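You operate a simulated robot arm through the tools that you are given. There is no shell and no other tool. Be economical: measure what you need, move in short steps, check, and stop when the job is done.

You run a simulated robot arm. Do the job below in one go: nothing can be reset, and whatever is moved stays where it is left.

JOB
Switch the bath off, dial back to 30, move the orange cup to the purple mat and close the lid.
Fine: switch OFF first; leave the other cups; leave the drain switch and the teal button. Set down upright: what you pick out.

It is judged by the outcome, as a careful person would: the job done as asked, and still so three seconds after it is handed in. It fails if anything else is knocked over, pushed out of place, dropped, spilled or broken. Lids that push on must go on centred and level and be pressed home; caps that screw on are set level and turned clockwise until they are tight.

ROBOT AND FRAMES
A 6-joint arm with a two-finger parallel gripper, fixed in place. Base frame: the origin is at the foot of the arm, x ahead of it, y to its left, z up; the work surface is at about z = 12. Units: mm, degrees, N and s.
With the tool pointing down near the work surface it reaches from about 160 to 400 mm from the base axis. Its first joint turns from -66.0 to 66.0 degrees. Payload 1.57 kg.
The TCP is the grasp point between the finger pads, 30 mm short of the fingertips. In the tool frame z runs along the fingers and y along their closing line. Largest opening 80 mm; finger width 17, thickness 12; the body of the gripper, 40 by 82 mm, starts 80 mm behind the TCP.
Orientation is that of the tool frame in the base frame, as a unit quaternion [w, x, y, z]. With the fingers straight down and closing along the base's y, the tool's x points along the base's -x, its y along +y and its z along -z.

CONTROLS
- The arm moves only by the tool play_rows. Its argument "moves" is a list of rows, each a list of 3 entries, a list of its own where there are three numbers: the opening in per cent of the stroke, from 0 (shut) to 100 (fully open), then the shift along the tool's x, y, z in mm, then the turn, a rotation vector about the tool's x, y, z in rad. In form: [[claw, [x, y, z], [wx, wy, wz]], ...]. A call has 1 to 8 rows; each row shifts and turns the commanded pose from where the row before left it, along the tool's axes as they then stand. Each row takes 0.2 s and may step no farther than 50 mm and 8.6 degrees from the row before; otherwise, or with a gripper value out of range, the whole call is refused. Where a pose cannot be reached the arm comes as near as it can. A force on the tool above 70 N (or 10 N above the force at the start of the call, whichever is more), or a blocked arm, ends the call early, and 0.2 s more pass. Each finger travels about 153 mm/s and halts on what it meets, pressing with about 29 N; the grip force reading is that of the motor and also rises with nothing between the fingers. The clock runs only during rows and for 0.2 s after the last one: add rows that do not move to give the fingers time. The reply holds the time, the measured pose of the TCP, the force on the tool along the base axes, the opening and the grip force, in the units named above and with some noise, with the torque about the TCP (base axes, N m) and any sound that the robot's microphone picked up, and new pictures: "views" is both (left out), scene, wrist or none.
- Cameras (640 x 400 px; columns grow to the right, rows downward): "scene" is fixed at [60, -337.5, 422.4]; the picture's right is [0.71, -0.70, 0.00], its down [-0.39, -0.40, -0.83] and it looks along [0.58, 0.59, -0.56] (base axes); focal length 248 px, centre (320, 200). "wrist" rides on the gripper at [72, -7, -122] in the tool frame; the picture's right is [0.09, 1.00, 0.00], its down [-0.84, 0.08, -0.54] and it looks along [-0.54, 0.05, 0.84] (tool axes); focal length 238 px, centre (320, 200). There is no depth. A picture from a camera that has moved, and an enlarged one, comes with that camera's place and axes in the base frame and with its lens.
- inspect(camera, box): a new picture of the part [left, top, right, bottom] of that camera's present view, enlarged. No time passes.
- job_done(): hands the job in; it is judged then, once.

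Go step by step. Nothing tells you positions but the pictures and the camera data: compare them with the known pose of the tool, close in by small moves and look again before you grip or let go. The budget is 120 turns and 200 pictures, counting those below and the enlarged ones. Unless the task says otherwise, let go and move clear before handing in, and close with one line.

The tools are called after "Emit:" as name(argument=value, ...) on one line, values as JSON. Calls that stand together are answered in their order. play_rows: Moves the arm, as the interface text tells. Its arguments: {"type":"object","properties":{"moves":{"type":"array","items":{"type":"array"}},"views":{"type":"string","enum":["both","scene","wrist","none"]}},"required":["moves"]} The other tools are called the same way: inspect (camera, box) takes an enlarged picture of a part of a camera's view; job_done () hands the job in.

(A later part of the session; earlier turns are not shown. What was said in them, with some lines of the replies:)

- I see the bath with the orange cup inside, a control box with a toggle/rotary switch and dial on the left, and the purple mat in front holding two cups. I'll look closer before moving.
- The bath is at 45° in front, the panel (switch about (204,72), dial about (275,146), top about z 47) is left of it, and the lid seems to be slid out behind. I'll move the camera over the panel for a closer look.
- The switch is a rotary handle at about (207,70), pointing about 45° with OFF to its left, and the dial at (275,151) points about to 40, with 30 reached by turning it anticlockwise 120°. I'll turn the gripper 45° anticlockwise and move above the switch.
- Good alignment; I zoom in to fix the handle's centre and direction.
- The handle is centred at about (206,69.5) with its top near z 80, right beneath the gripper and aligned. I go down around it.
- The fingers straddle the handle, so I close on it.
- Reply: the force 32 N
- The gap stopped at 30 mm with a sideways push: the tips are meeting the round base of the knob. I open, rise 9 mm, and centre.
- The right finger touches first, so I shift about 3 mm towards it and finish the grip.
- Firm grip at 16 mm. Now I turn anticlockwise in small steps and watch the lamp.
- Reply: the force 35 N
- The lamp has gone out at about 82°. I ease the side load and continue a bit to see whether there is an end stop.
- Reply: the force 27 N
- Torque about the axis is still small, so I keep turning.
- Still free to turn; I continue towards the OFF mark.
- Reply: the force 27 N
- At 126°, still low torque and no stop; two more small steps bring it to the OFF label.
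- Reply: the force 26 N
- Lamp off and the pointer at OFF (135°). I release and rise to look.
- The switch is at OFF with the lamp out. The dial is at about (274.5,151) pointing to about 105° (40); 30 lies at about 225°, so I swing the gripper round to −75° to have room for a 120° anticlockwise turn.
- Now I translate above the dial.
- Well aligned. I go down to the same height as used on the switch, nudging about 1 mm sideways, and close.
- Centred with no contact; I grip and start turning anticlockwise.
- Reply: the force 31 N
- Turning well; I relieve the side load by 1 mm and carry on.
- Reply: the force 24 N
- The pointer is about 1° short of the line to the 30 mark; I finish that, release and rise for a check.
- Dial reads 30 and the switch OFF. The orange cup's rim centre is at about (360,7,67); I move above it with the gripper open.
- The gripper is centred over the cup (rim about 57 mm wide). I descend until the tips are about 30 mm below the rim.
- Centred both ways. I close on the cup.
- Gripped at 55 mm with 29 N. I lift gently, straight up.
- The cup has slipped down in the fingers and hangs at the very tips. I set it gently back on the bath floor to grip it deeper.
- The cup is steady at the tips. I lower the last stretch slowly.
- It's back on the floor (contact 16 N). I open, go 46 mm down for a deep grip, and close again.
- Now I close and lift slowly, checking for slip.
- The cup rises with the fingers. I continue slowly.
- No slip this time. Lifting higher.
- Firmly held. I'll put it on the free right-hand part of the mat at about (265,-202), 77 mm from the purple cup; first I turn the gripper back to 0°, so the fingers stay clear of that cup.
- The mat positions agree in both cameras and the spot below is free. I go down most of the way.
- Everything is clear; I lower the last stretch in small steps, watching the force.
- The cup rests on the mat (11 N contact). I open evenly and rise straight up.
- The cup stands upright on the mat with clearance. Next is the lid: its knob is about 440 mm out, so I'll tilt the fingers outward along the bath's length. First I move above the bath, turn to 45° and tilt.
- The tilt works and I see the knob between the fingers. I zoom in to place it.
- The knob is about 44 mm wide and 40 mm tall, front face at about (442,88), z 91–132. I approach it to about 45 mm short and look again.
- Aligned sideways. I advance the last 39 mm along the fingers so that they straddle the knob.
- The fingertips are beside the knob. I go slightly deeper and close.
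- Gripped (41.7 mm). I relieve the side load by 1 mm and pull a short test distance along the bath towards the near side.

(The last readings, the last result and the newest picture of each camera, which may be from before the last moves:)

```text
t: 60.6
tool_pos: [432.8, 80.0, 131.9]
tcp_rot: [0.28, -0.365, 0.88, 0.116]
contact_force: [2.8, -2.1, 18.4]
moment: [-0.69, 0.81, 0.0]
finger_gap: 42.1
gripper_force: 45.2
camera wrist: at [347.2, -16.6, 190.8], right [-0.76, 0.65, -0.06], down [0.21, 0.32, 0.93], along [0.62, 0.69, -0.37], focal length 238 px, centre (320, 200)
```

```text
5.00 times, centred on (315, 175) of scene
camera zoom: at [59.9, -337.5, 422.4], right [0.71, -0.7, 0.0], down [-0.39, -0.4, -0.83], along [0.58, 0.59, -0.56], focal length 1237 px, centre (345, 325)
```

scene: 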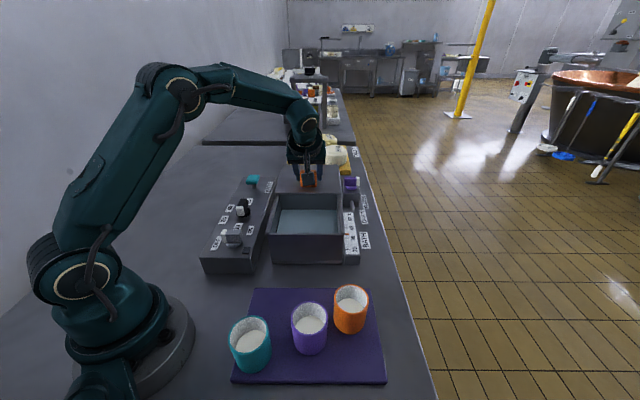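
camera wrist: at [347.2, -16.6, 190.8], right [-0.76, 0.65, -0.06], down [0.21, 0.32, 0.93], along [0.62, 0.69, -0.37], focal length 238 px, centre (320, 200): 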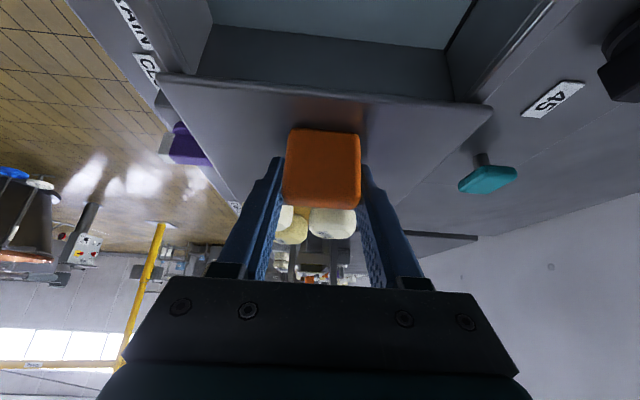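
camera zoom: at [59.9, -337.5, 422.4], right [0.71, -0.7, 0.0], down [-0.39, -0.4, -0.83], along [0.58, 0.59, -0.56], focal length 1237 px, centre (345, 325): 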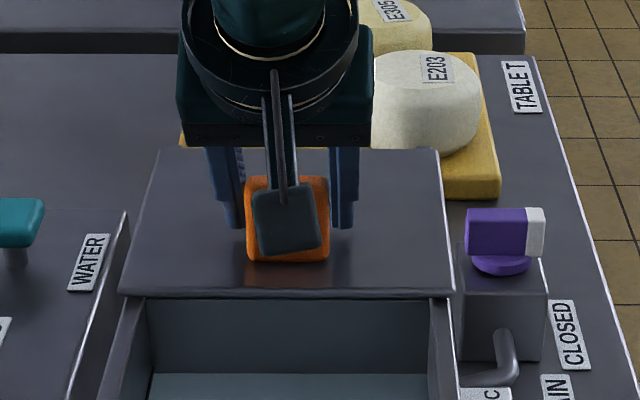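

The lid slides smoothly with the grip. I pull on, with a slight lift to ease the vertical load.

Emit:
play_rows(moves=[[30, [7.4, 0, -7.4], [0, 0, 0]], [30, [9.8, 0, -6.9], [0, 0, 0]], [30, [9.8, 0, -6.9], [0, 0, 0]], [30, [9.8, 0, -6.9], [0, 0, 0]], [30, [9.8, 0, -6.9], [0, 0, 0]], [30, [6, 0, -4.2], [0, 0, 0]], [30, [0, 0, 0], [0, 0, 0]]], views="both")

Emit:
inspect(camera="scene", box=[235, 135, 385, 275])

```text
t: 62.2
tool_pos: [386.7, 31.9, 133.4]
tcp_rot: [0.277, -0.365, 0.881, 0.116]
contact_force: [10.7, -12.3, -24.8]
moment: [-0.03, 0.0, -0.12]
finger_gap: 41.8
gripper_force: 44.6
camera wrist: at [300.7, -63.2, 191.6], right [-0.76, 0.65, -0.05], down [0.21, 0.32, 0.92], along [0.62, 0.69, -0.38], focal length 238 px, centre (320, 200)
```

scene: 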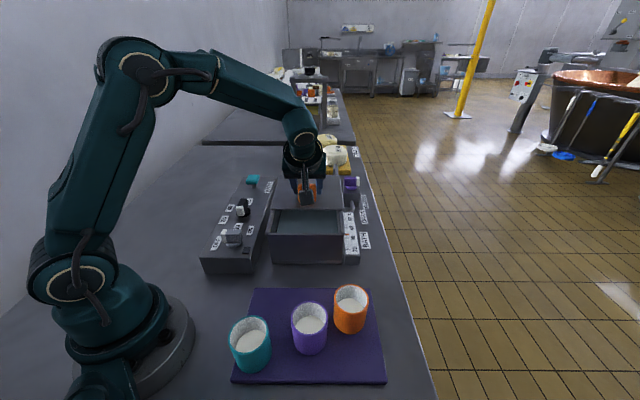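
wrist: 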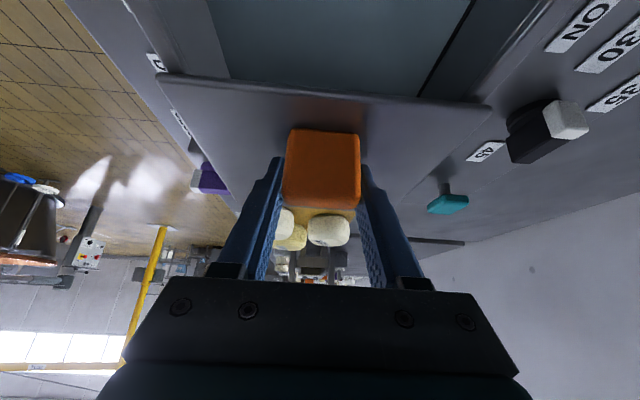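

```text
2.86 times, centred on (310, 205) of scene
camera zoom: at [60.0, -337.5, 422.4], right [0.71, -0.7, 0.0], down [-0.39, -0.4, -0.83], along [0.58, 0.59, -0.56], focal length 707 px, centre (349, 186)
```

zoom: 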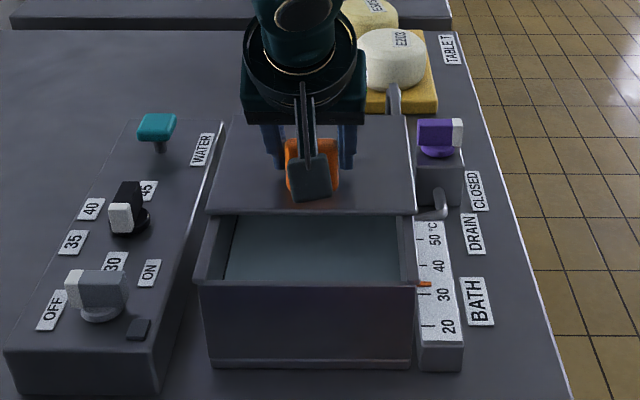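

Good progress, about half way. I trim the pose and pull further.

Emit:
play_rows(moves=[[30, [6.7, -1, -3.0], [0, 0, 0]], [30, [8.2, -0.2, -5.7], [0, 0, 0]], [30, [8.2, -0.2, -5.7], [0, 0, 0]], [30, [8.2, -0.2, -5.7], [0, 0, 0]], [30, [8.2, -0.2, -5.7], [0, 0, 0]], [30, [6, 0, -4.2], [0, 0, 0]], [30, [0, 0, 0], [0, 0, 0]]], views="both")

Emit:
inspect(camera="scene", box=[235, 135, 385, 275])

```text
t: 63.8
tool_pos: [347.4, -4.8, 132.7]
tcp_rot: [0.278, -0.366, 0.88, 0.119]
contact_force: [-17.9, 20.0, 7.2]
moment: [0.44, -1.27, -0.49]
finger_gap: 42.1
gripper_force: 45.0
camera wrist: at [262.7, -102.3, 191.2], right [-0.76, 0.65, -0.05], down [0.21, 0.31, 0.93], along [0.61, 0.69, -0.38], focal length 238 px, centre (320, 200)
```

scene: 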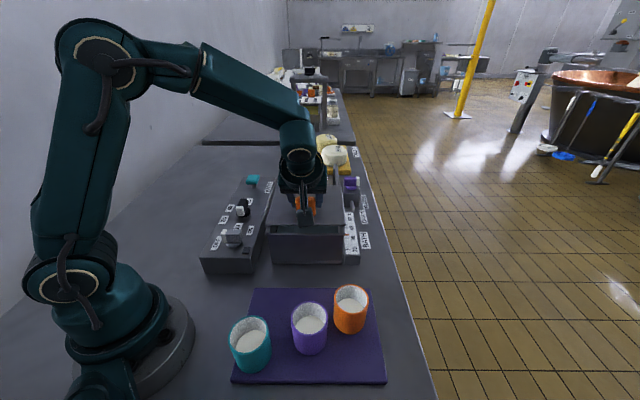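
wrist: 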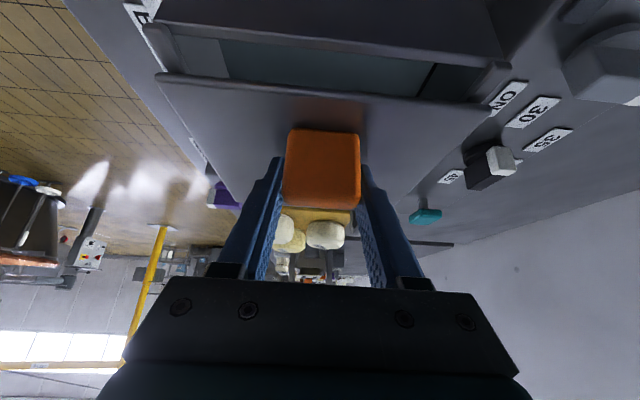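

```text
2.86 times, centred on (310, 205) of scene
camera zoom: at [59.9, -337.5, 422.4], right [0.71, -0.7, 0.0], down [-0.39, -0.4, -0.83], along [0.58, 0.59, -0.56], focal length 707 px, centre (349, 186)
```

zoom: 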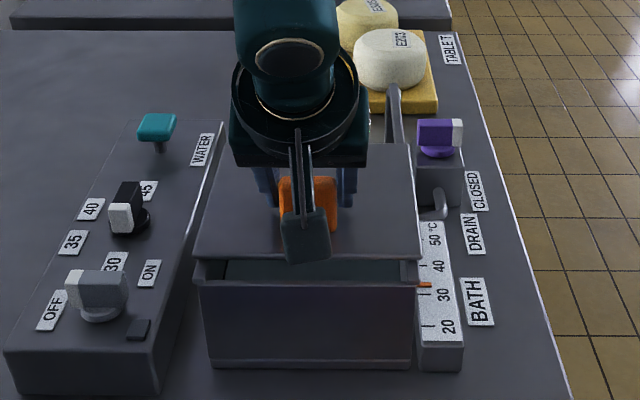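

About 35 mm remain. I undo most of the side trim and go on.

Emit:
play_rows(moves=[[30, [3.3, 1.4, -2.3], [0, 0, 0]], [30, [4.9, 0, -3.4], [0, 0, 0]], [30, [4.9, 0, -3.4], [0, 0, 0]], [30, [4.9, 0, -3.4], [0, 0, 0]], [30, [0, 0, 0], [0, 0, 0]]], views="wrist")

Emit:
inspect(camera="scene", box=[235, 135, 385, 275])

```text
t: 65.0
tool_pos: [332.5, -19.9, 133.3]
tcp_rot: [0.281, -0.364, 0.88, 0.116]
contact_force: [24.0, 23.2, -2.4]
moment: [0.24, 0.26, 0.41]
finger_gap: 41.9
gripper_force: 45.4
camera wrist: at [246.8, -116.7, 190.6], right [-0.76, 0.65, -0.05], down [0.21, 0.31, 0.93], along [0.62, 0.69, -0.37], focal length 238 px, centre (320, 200)
```

wrist: 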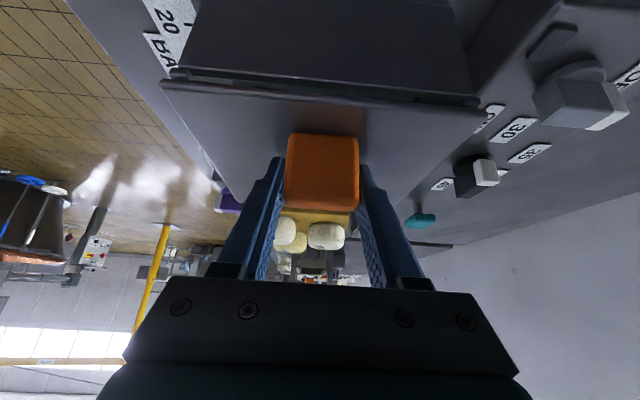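

```text
2.86 times, centred on (310, 205) of scene
camera zoom: at [60.0, -337.5, 422.4], right [0.71, -0.7, 0.0], down [-0.39, -0.4, -0.83], along [0.58, 0.59, -0.56], focal length 707 px, centre (349, 186)
```

zoom: 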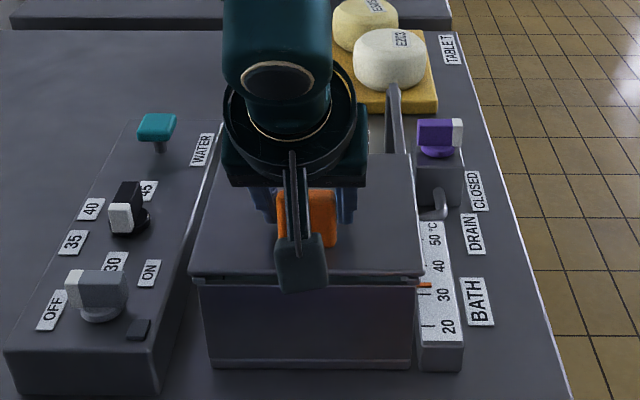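

There's now 33 N resistance along the pull: possibly the end stop. I look closely at the front edge.

Emit:
inspect(camera="scene", box=[260, 215, 350, 270])

Emit:
inspect(camera="wrist", box=[150, 40, 500, 220])

```text
7.11 times, centred on (305, 242) of scene
camera zoom: at [60.0, -337.5, 422.4], right [0.71, -0.7, 0.0], down [-0.39, -0.4, -0.83], along [0.58, 0.59, -0.56], focal length 1760 px, centre (427, -102)
```

zoom: 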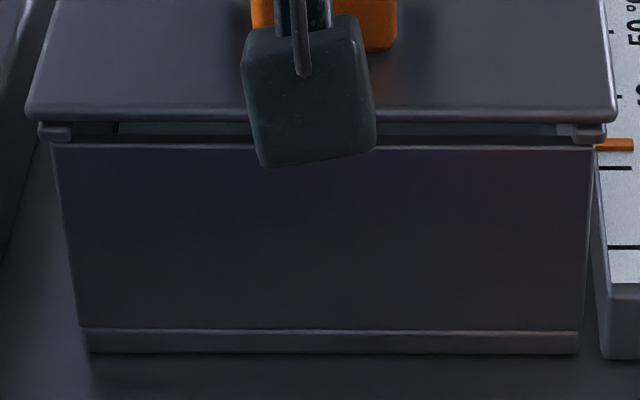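

```text
1.83 times, centred on (325, 130) of wrist
camera zoom: at [246.8, -116.7, 190.6], right [-0.76, 0.65, -0.05], down [0.21, 0.31, 0.93], along [0.62, 0.69, -0.37], focal length 436 px, centre (311, 328)
```

zoom: 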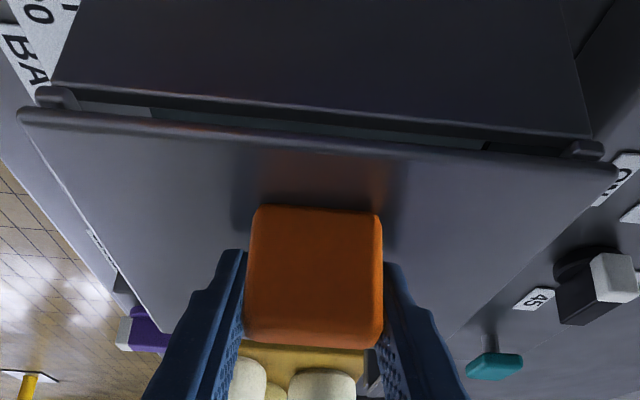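

The lid edge seems 3–4 mm short of the rail ends, so I pull a few millimetres more and watch the force.

Emit:
play_rows(moves=[[20, [1.6, 0, -1.15], [0, 0, 0]], [20, [1.6, 0, -1.15], [0, 0, 0]], [20, [0, 0, 0], [0, 0, 0]]], views="wrist")

Emit:
inspect(camera="scene", box=[260, 215, 350, 270])

Emit:
inspect(camera="wrist", box=[150, 40, 500, 220])

```text
t: 65.8
tool_pos: [329.5, -24.7, 133.3]
tcp_rot: [0.281, -0.364, 0.881, 0.117]
contact_force: [21.2, 22.8, -6.4]
moment: [-0.25, -0.52, 0.08]
finger_gap: 41.9
gripper_force: 45.2
camera wrist: at [244.1, -119.5, 190.6], right [-0.76, 0.65, -0.05], down [0.21, 0.31, 0.93], along [0.62, 0.69, -0.37], focal length 238 px, centre (320, 200)
```

wrist: 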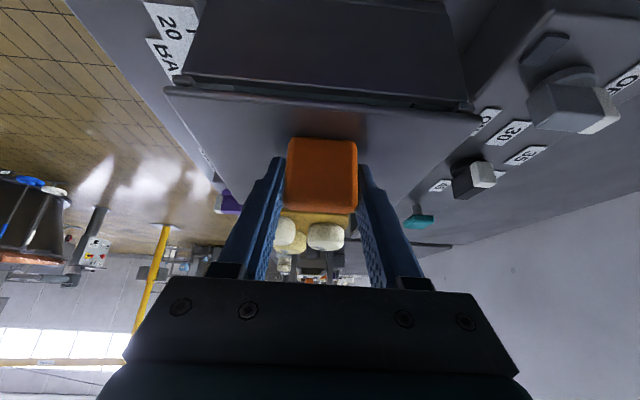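

```text
7.11 times, centred on (305, 242) of scene
camera zoom: at [60.0, -337.5, 422.4], right [0.71, -0.7, 0.0], down [-0.39, -0.4, -0.83], along [0.58, 0.59, -0.56], focal length 1760 px, centre (427, -102)
```

zoom: 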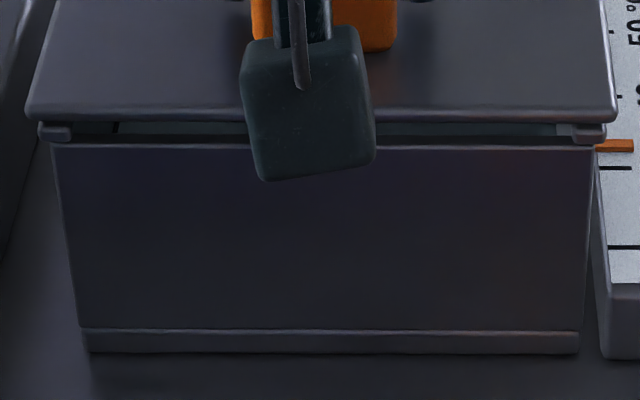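

```text
1.83 times, centred on (325, 130) of wrist
camera zoom: at [244.1, -119.5, 190.6], right [-0.76, 0.65, -0.05], down [0.21, 0.31, 0.93], along [0.62, 0.69, -0.37], focal length 436 px, centre (311, 328)
```

zoom: 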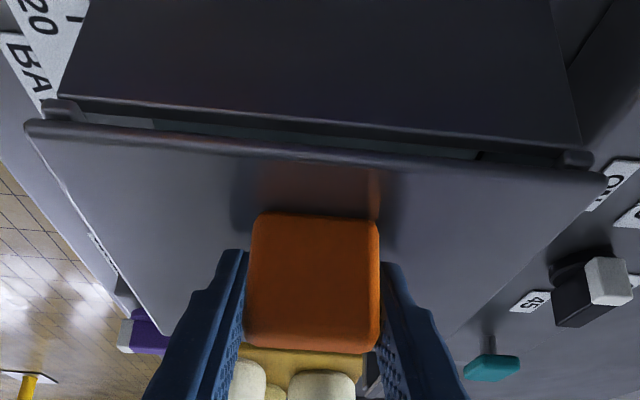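

The lid didn't move any further; the fingers slid on the knob, so it is at its end stop. I release, back off along the fingers and check the closure.

Emit:
play_rows(moves=[[60, [0, 0, 0], [0, 0, 0]], [75, [0, 0, 0], [0, 0, 0]], [90, [0, 0, 0], [0, 0, 0]], [90, [0, 0, -20], [0, 0, 0]], [90, [0, 0, -40], [0, 0, 0]], [90, [0, 0, -45], [0, 0, 0]], [90, [0, 0, 0], [0, 0, 0]]], views="both")

Emit:
inspect(camera="scene", box=[235, 135, 385, 275])

Emit:
inspect(camera="wrist", box=[150, 40, 500, 220])

```text
t: 67.4
tool_pos: [287.5, -66.3, 218.3]
tcp_rot: [0.278, -0.365, 0.881, 0.115]
contact_force: [0.0, -0.3, -0.1]
moment: [0.01, 0.0, 0.02]
finger_gap: 71.7
gripper_force: 0.1
camera wrist: at [202.4, -162.3, 276.8], right [-0.76, 0.65, -0.05], down [0.21, 0.32, 0.92], along [0.62, 0.69, -0.38], focal length 238 px, centre (320, 200)
```

scene: 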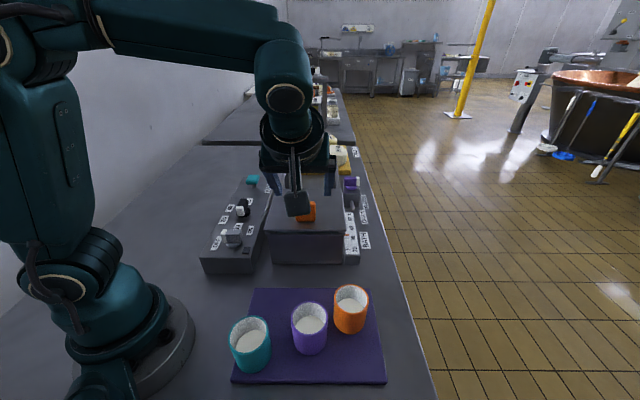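
wrist: 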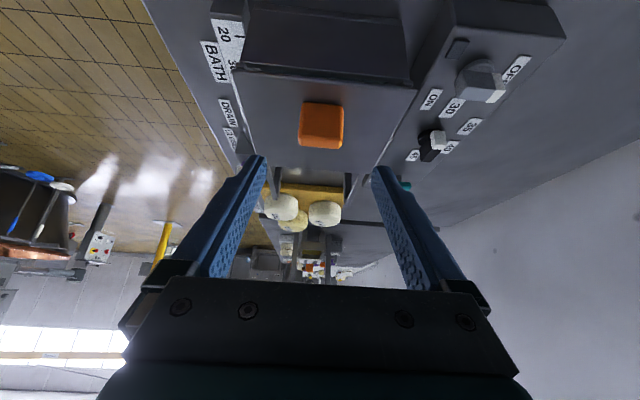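

```text
2.86 times, centred on (310, 205) of scene
camera zoom: at [59.9, -337.5, 422.4], right [0.71, -0.7, 0.0], down [-0.39, -0.4, -0.83], along [0.58, 0.59, -0.56], focal length 707 px, centre (349, 186)
```

zoom: 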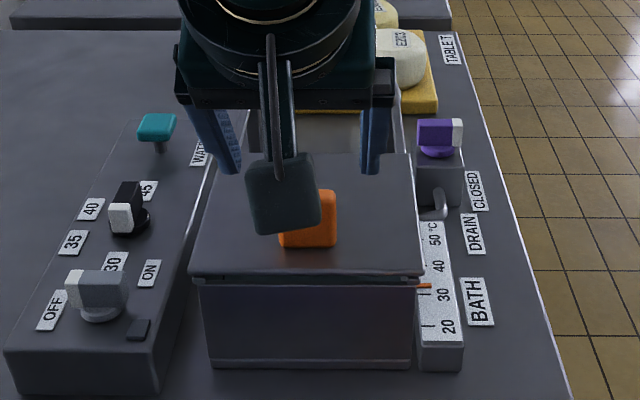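

```text
1.83 times, centred on (325, 130) of wrist
camera zoom: at [202.4, -162.3, 276.8], right [-0.76, 0.65, -0.05], down [0.21, 0.32, 0.92], along [0.62, 0.69, -0.38], focal length 436 px, centre (311, 328)
```

zoom: 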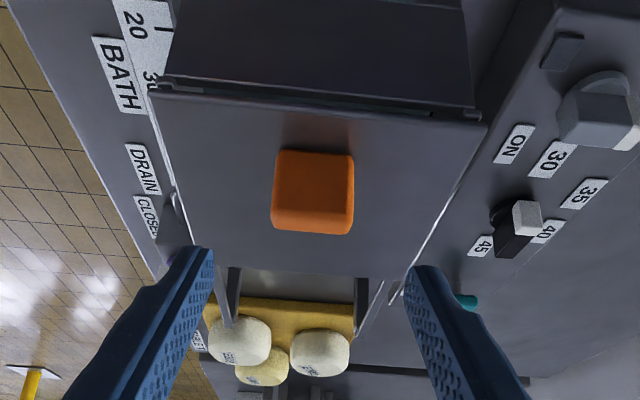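

The lid appears closed, with its front edge at the rail ends. To be certain I take a steeper look down on the front edge.

Emit:
play_rows(moves=[[90, [0, 0, 0], [0, 0.12, 0]], [90, [0, 0, 0], [0, 0.12, 0]], [90, [0, 0, 0], [0, 0.12, 0]], [90, [0, 0, 0], [0, 0.12, 0]], [90, [0, 0, 0], [0, 0.12, 0]], [90, [0, 0, 0], [0, 0.12, 0]], [90, [0, 0, 0], [0, 0.12, 0]], [90, [0, 0, 0], [0, 0.12, 0]]], views="none")

Emit:
play_rows(moves=[[90, [-23.5, 0, -8.5], [0, 0, 0]], [90, [-23.5, 0, -8.5], [0, 0, 0]], [90, [0, 0, 0], [0, 0, 0]]], views="both")

Emit:
inspect(camera="wrist", box=[220, 100, 420, 225])

```text
t: 69.2
tool_pos: [286.3, -66.9, 218.9]
tcp_rot: [-0.161, -0.377, 0.91, -0.066]
contact_force: [-0.1, 0.0, 0.3]
moment: [-0.04, 0.05, -0.01]
finger_gap: 72.2
gripper_force: 0.1
```

```text
t: 70.0
tool_pos: [311.6, -32.7, 212.2]
tcp_rot: [-0.159, -0.376, 0.91, -0.067]
contact_force: [0.3, 0.0, 0.5]
moment: [0.01, -0.03, -0.02]
finger_gap: 72.0
gripper_force: 0.1
out of reach, approached as far as the arm can: row 2
camera wrist: at [299.4, -55.2, 350.8], right [-0.77, 0.64, 0.03], down [0.63, 0.74, 0.23], along [0.12, 0.19, -0.97], focal length 238 px, centre (320, 200)
```

scene: 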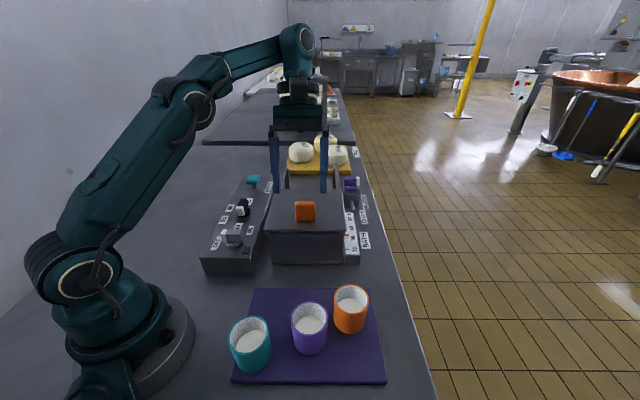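
wrist: 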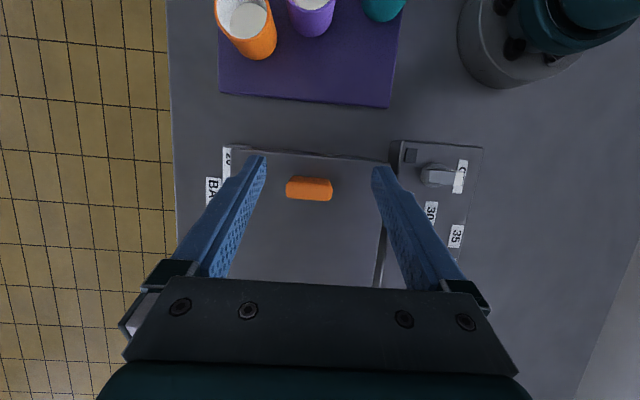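

```text
3.20 times, centred on (320, 162) of wrist
camera zoom: at [299.4, -55.2, 350.8], right [-0.77, 0.64, 0.03], down [0.63, 0.74, 0.23], along [0.12, 0.19, -0.97], focal length 763 px, centre (320, 320)
```

zoom: 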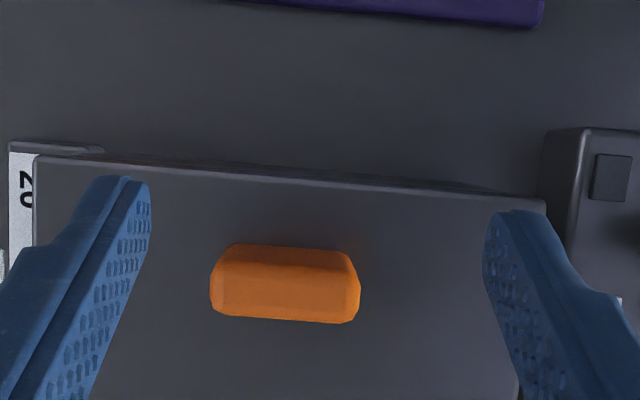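

From above, the lid covers the bath fully to the front edge. One last check of the panel and cups before handing in.

Emit:
inspect(camera="scene", box=[190, 130, 400, 390])

Emit:
inspect(camera="scene", box=[195, 165, 365, 275])

```text
1.54 times, centred on (295, 260) of scene
camera zoom: at [60.0, -337.5, 422.4], right [0.71, -0.7, 0.0], down [-0.39, -0.4, -0.83], along [0.58, 0.59, -0.56], focal length 381 px, centre (358, 108)
```

zoom: 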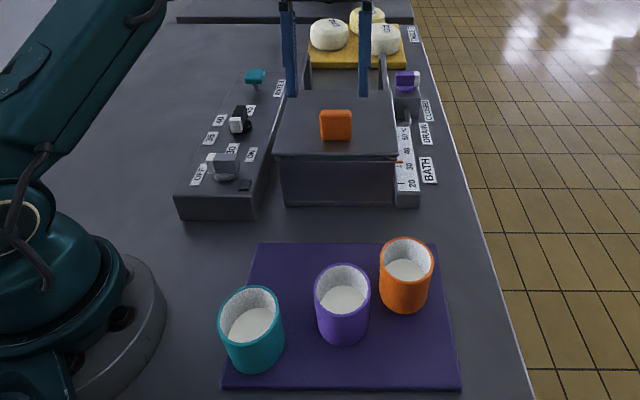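

```text
3.64 times, centred on (280, 220) of scene
camera zoom: at [60.0, -337.5, 422.4], right [0.71, -0.7, 0.0], down [-0.39, -0.4, -0.83], along [0.58, 0.59, -0.56], focal length 900 px, centre (466, 127)
```

zoom: 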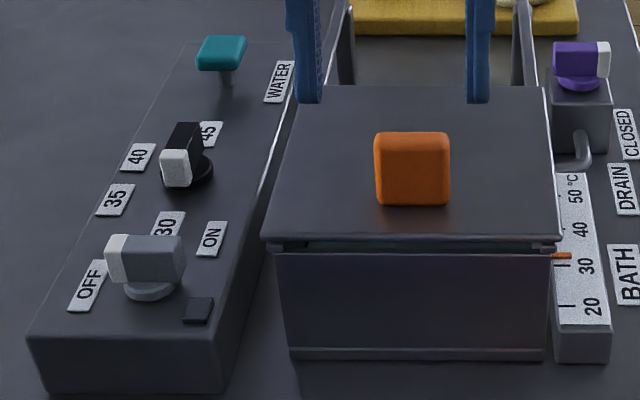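

The switch is at OFF with the lamp out, the dial points to 30, and the orange cup stands upright on the purple mat. The lid is shut, and nothing else has moved, so I hand in.

Emit:
job_done()

```text
The job is handed in.
```

The bath is off, the dial is at 30, the orange cup stands upright on the purple mat and the lid is closed; on its first lift the cup slipped in the fingers, so I set it back on the bath floor and gripped it again.
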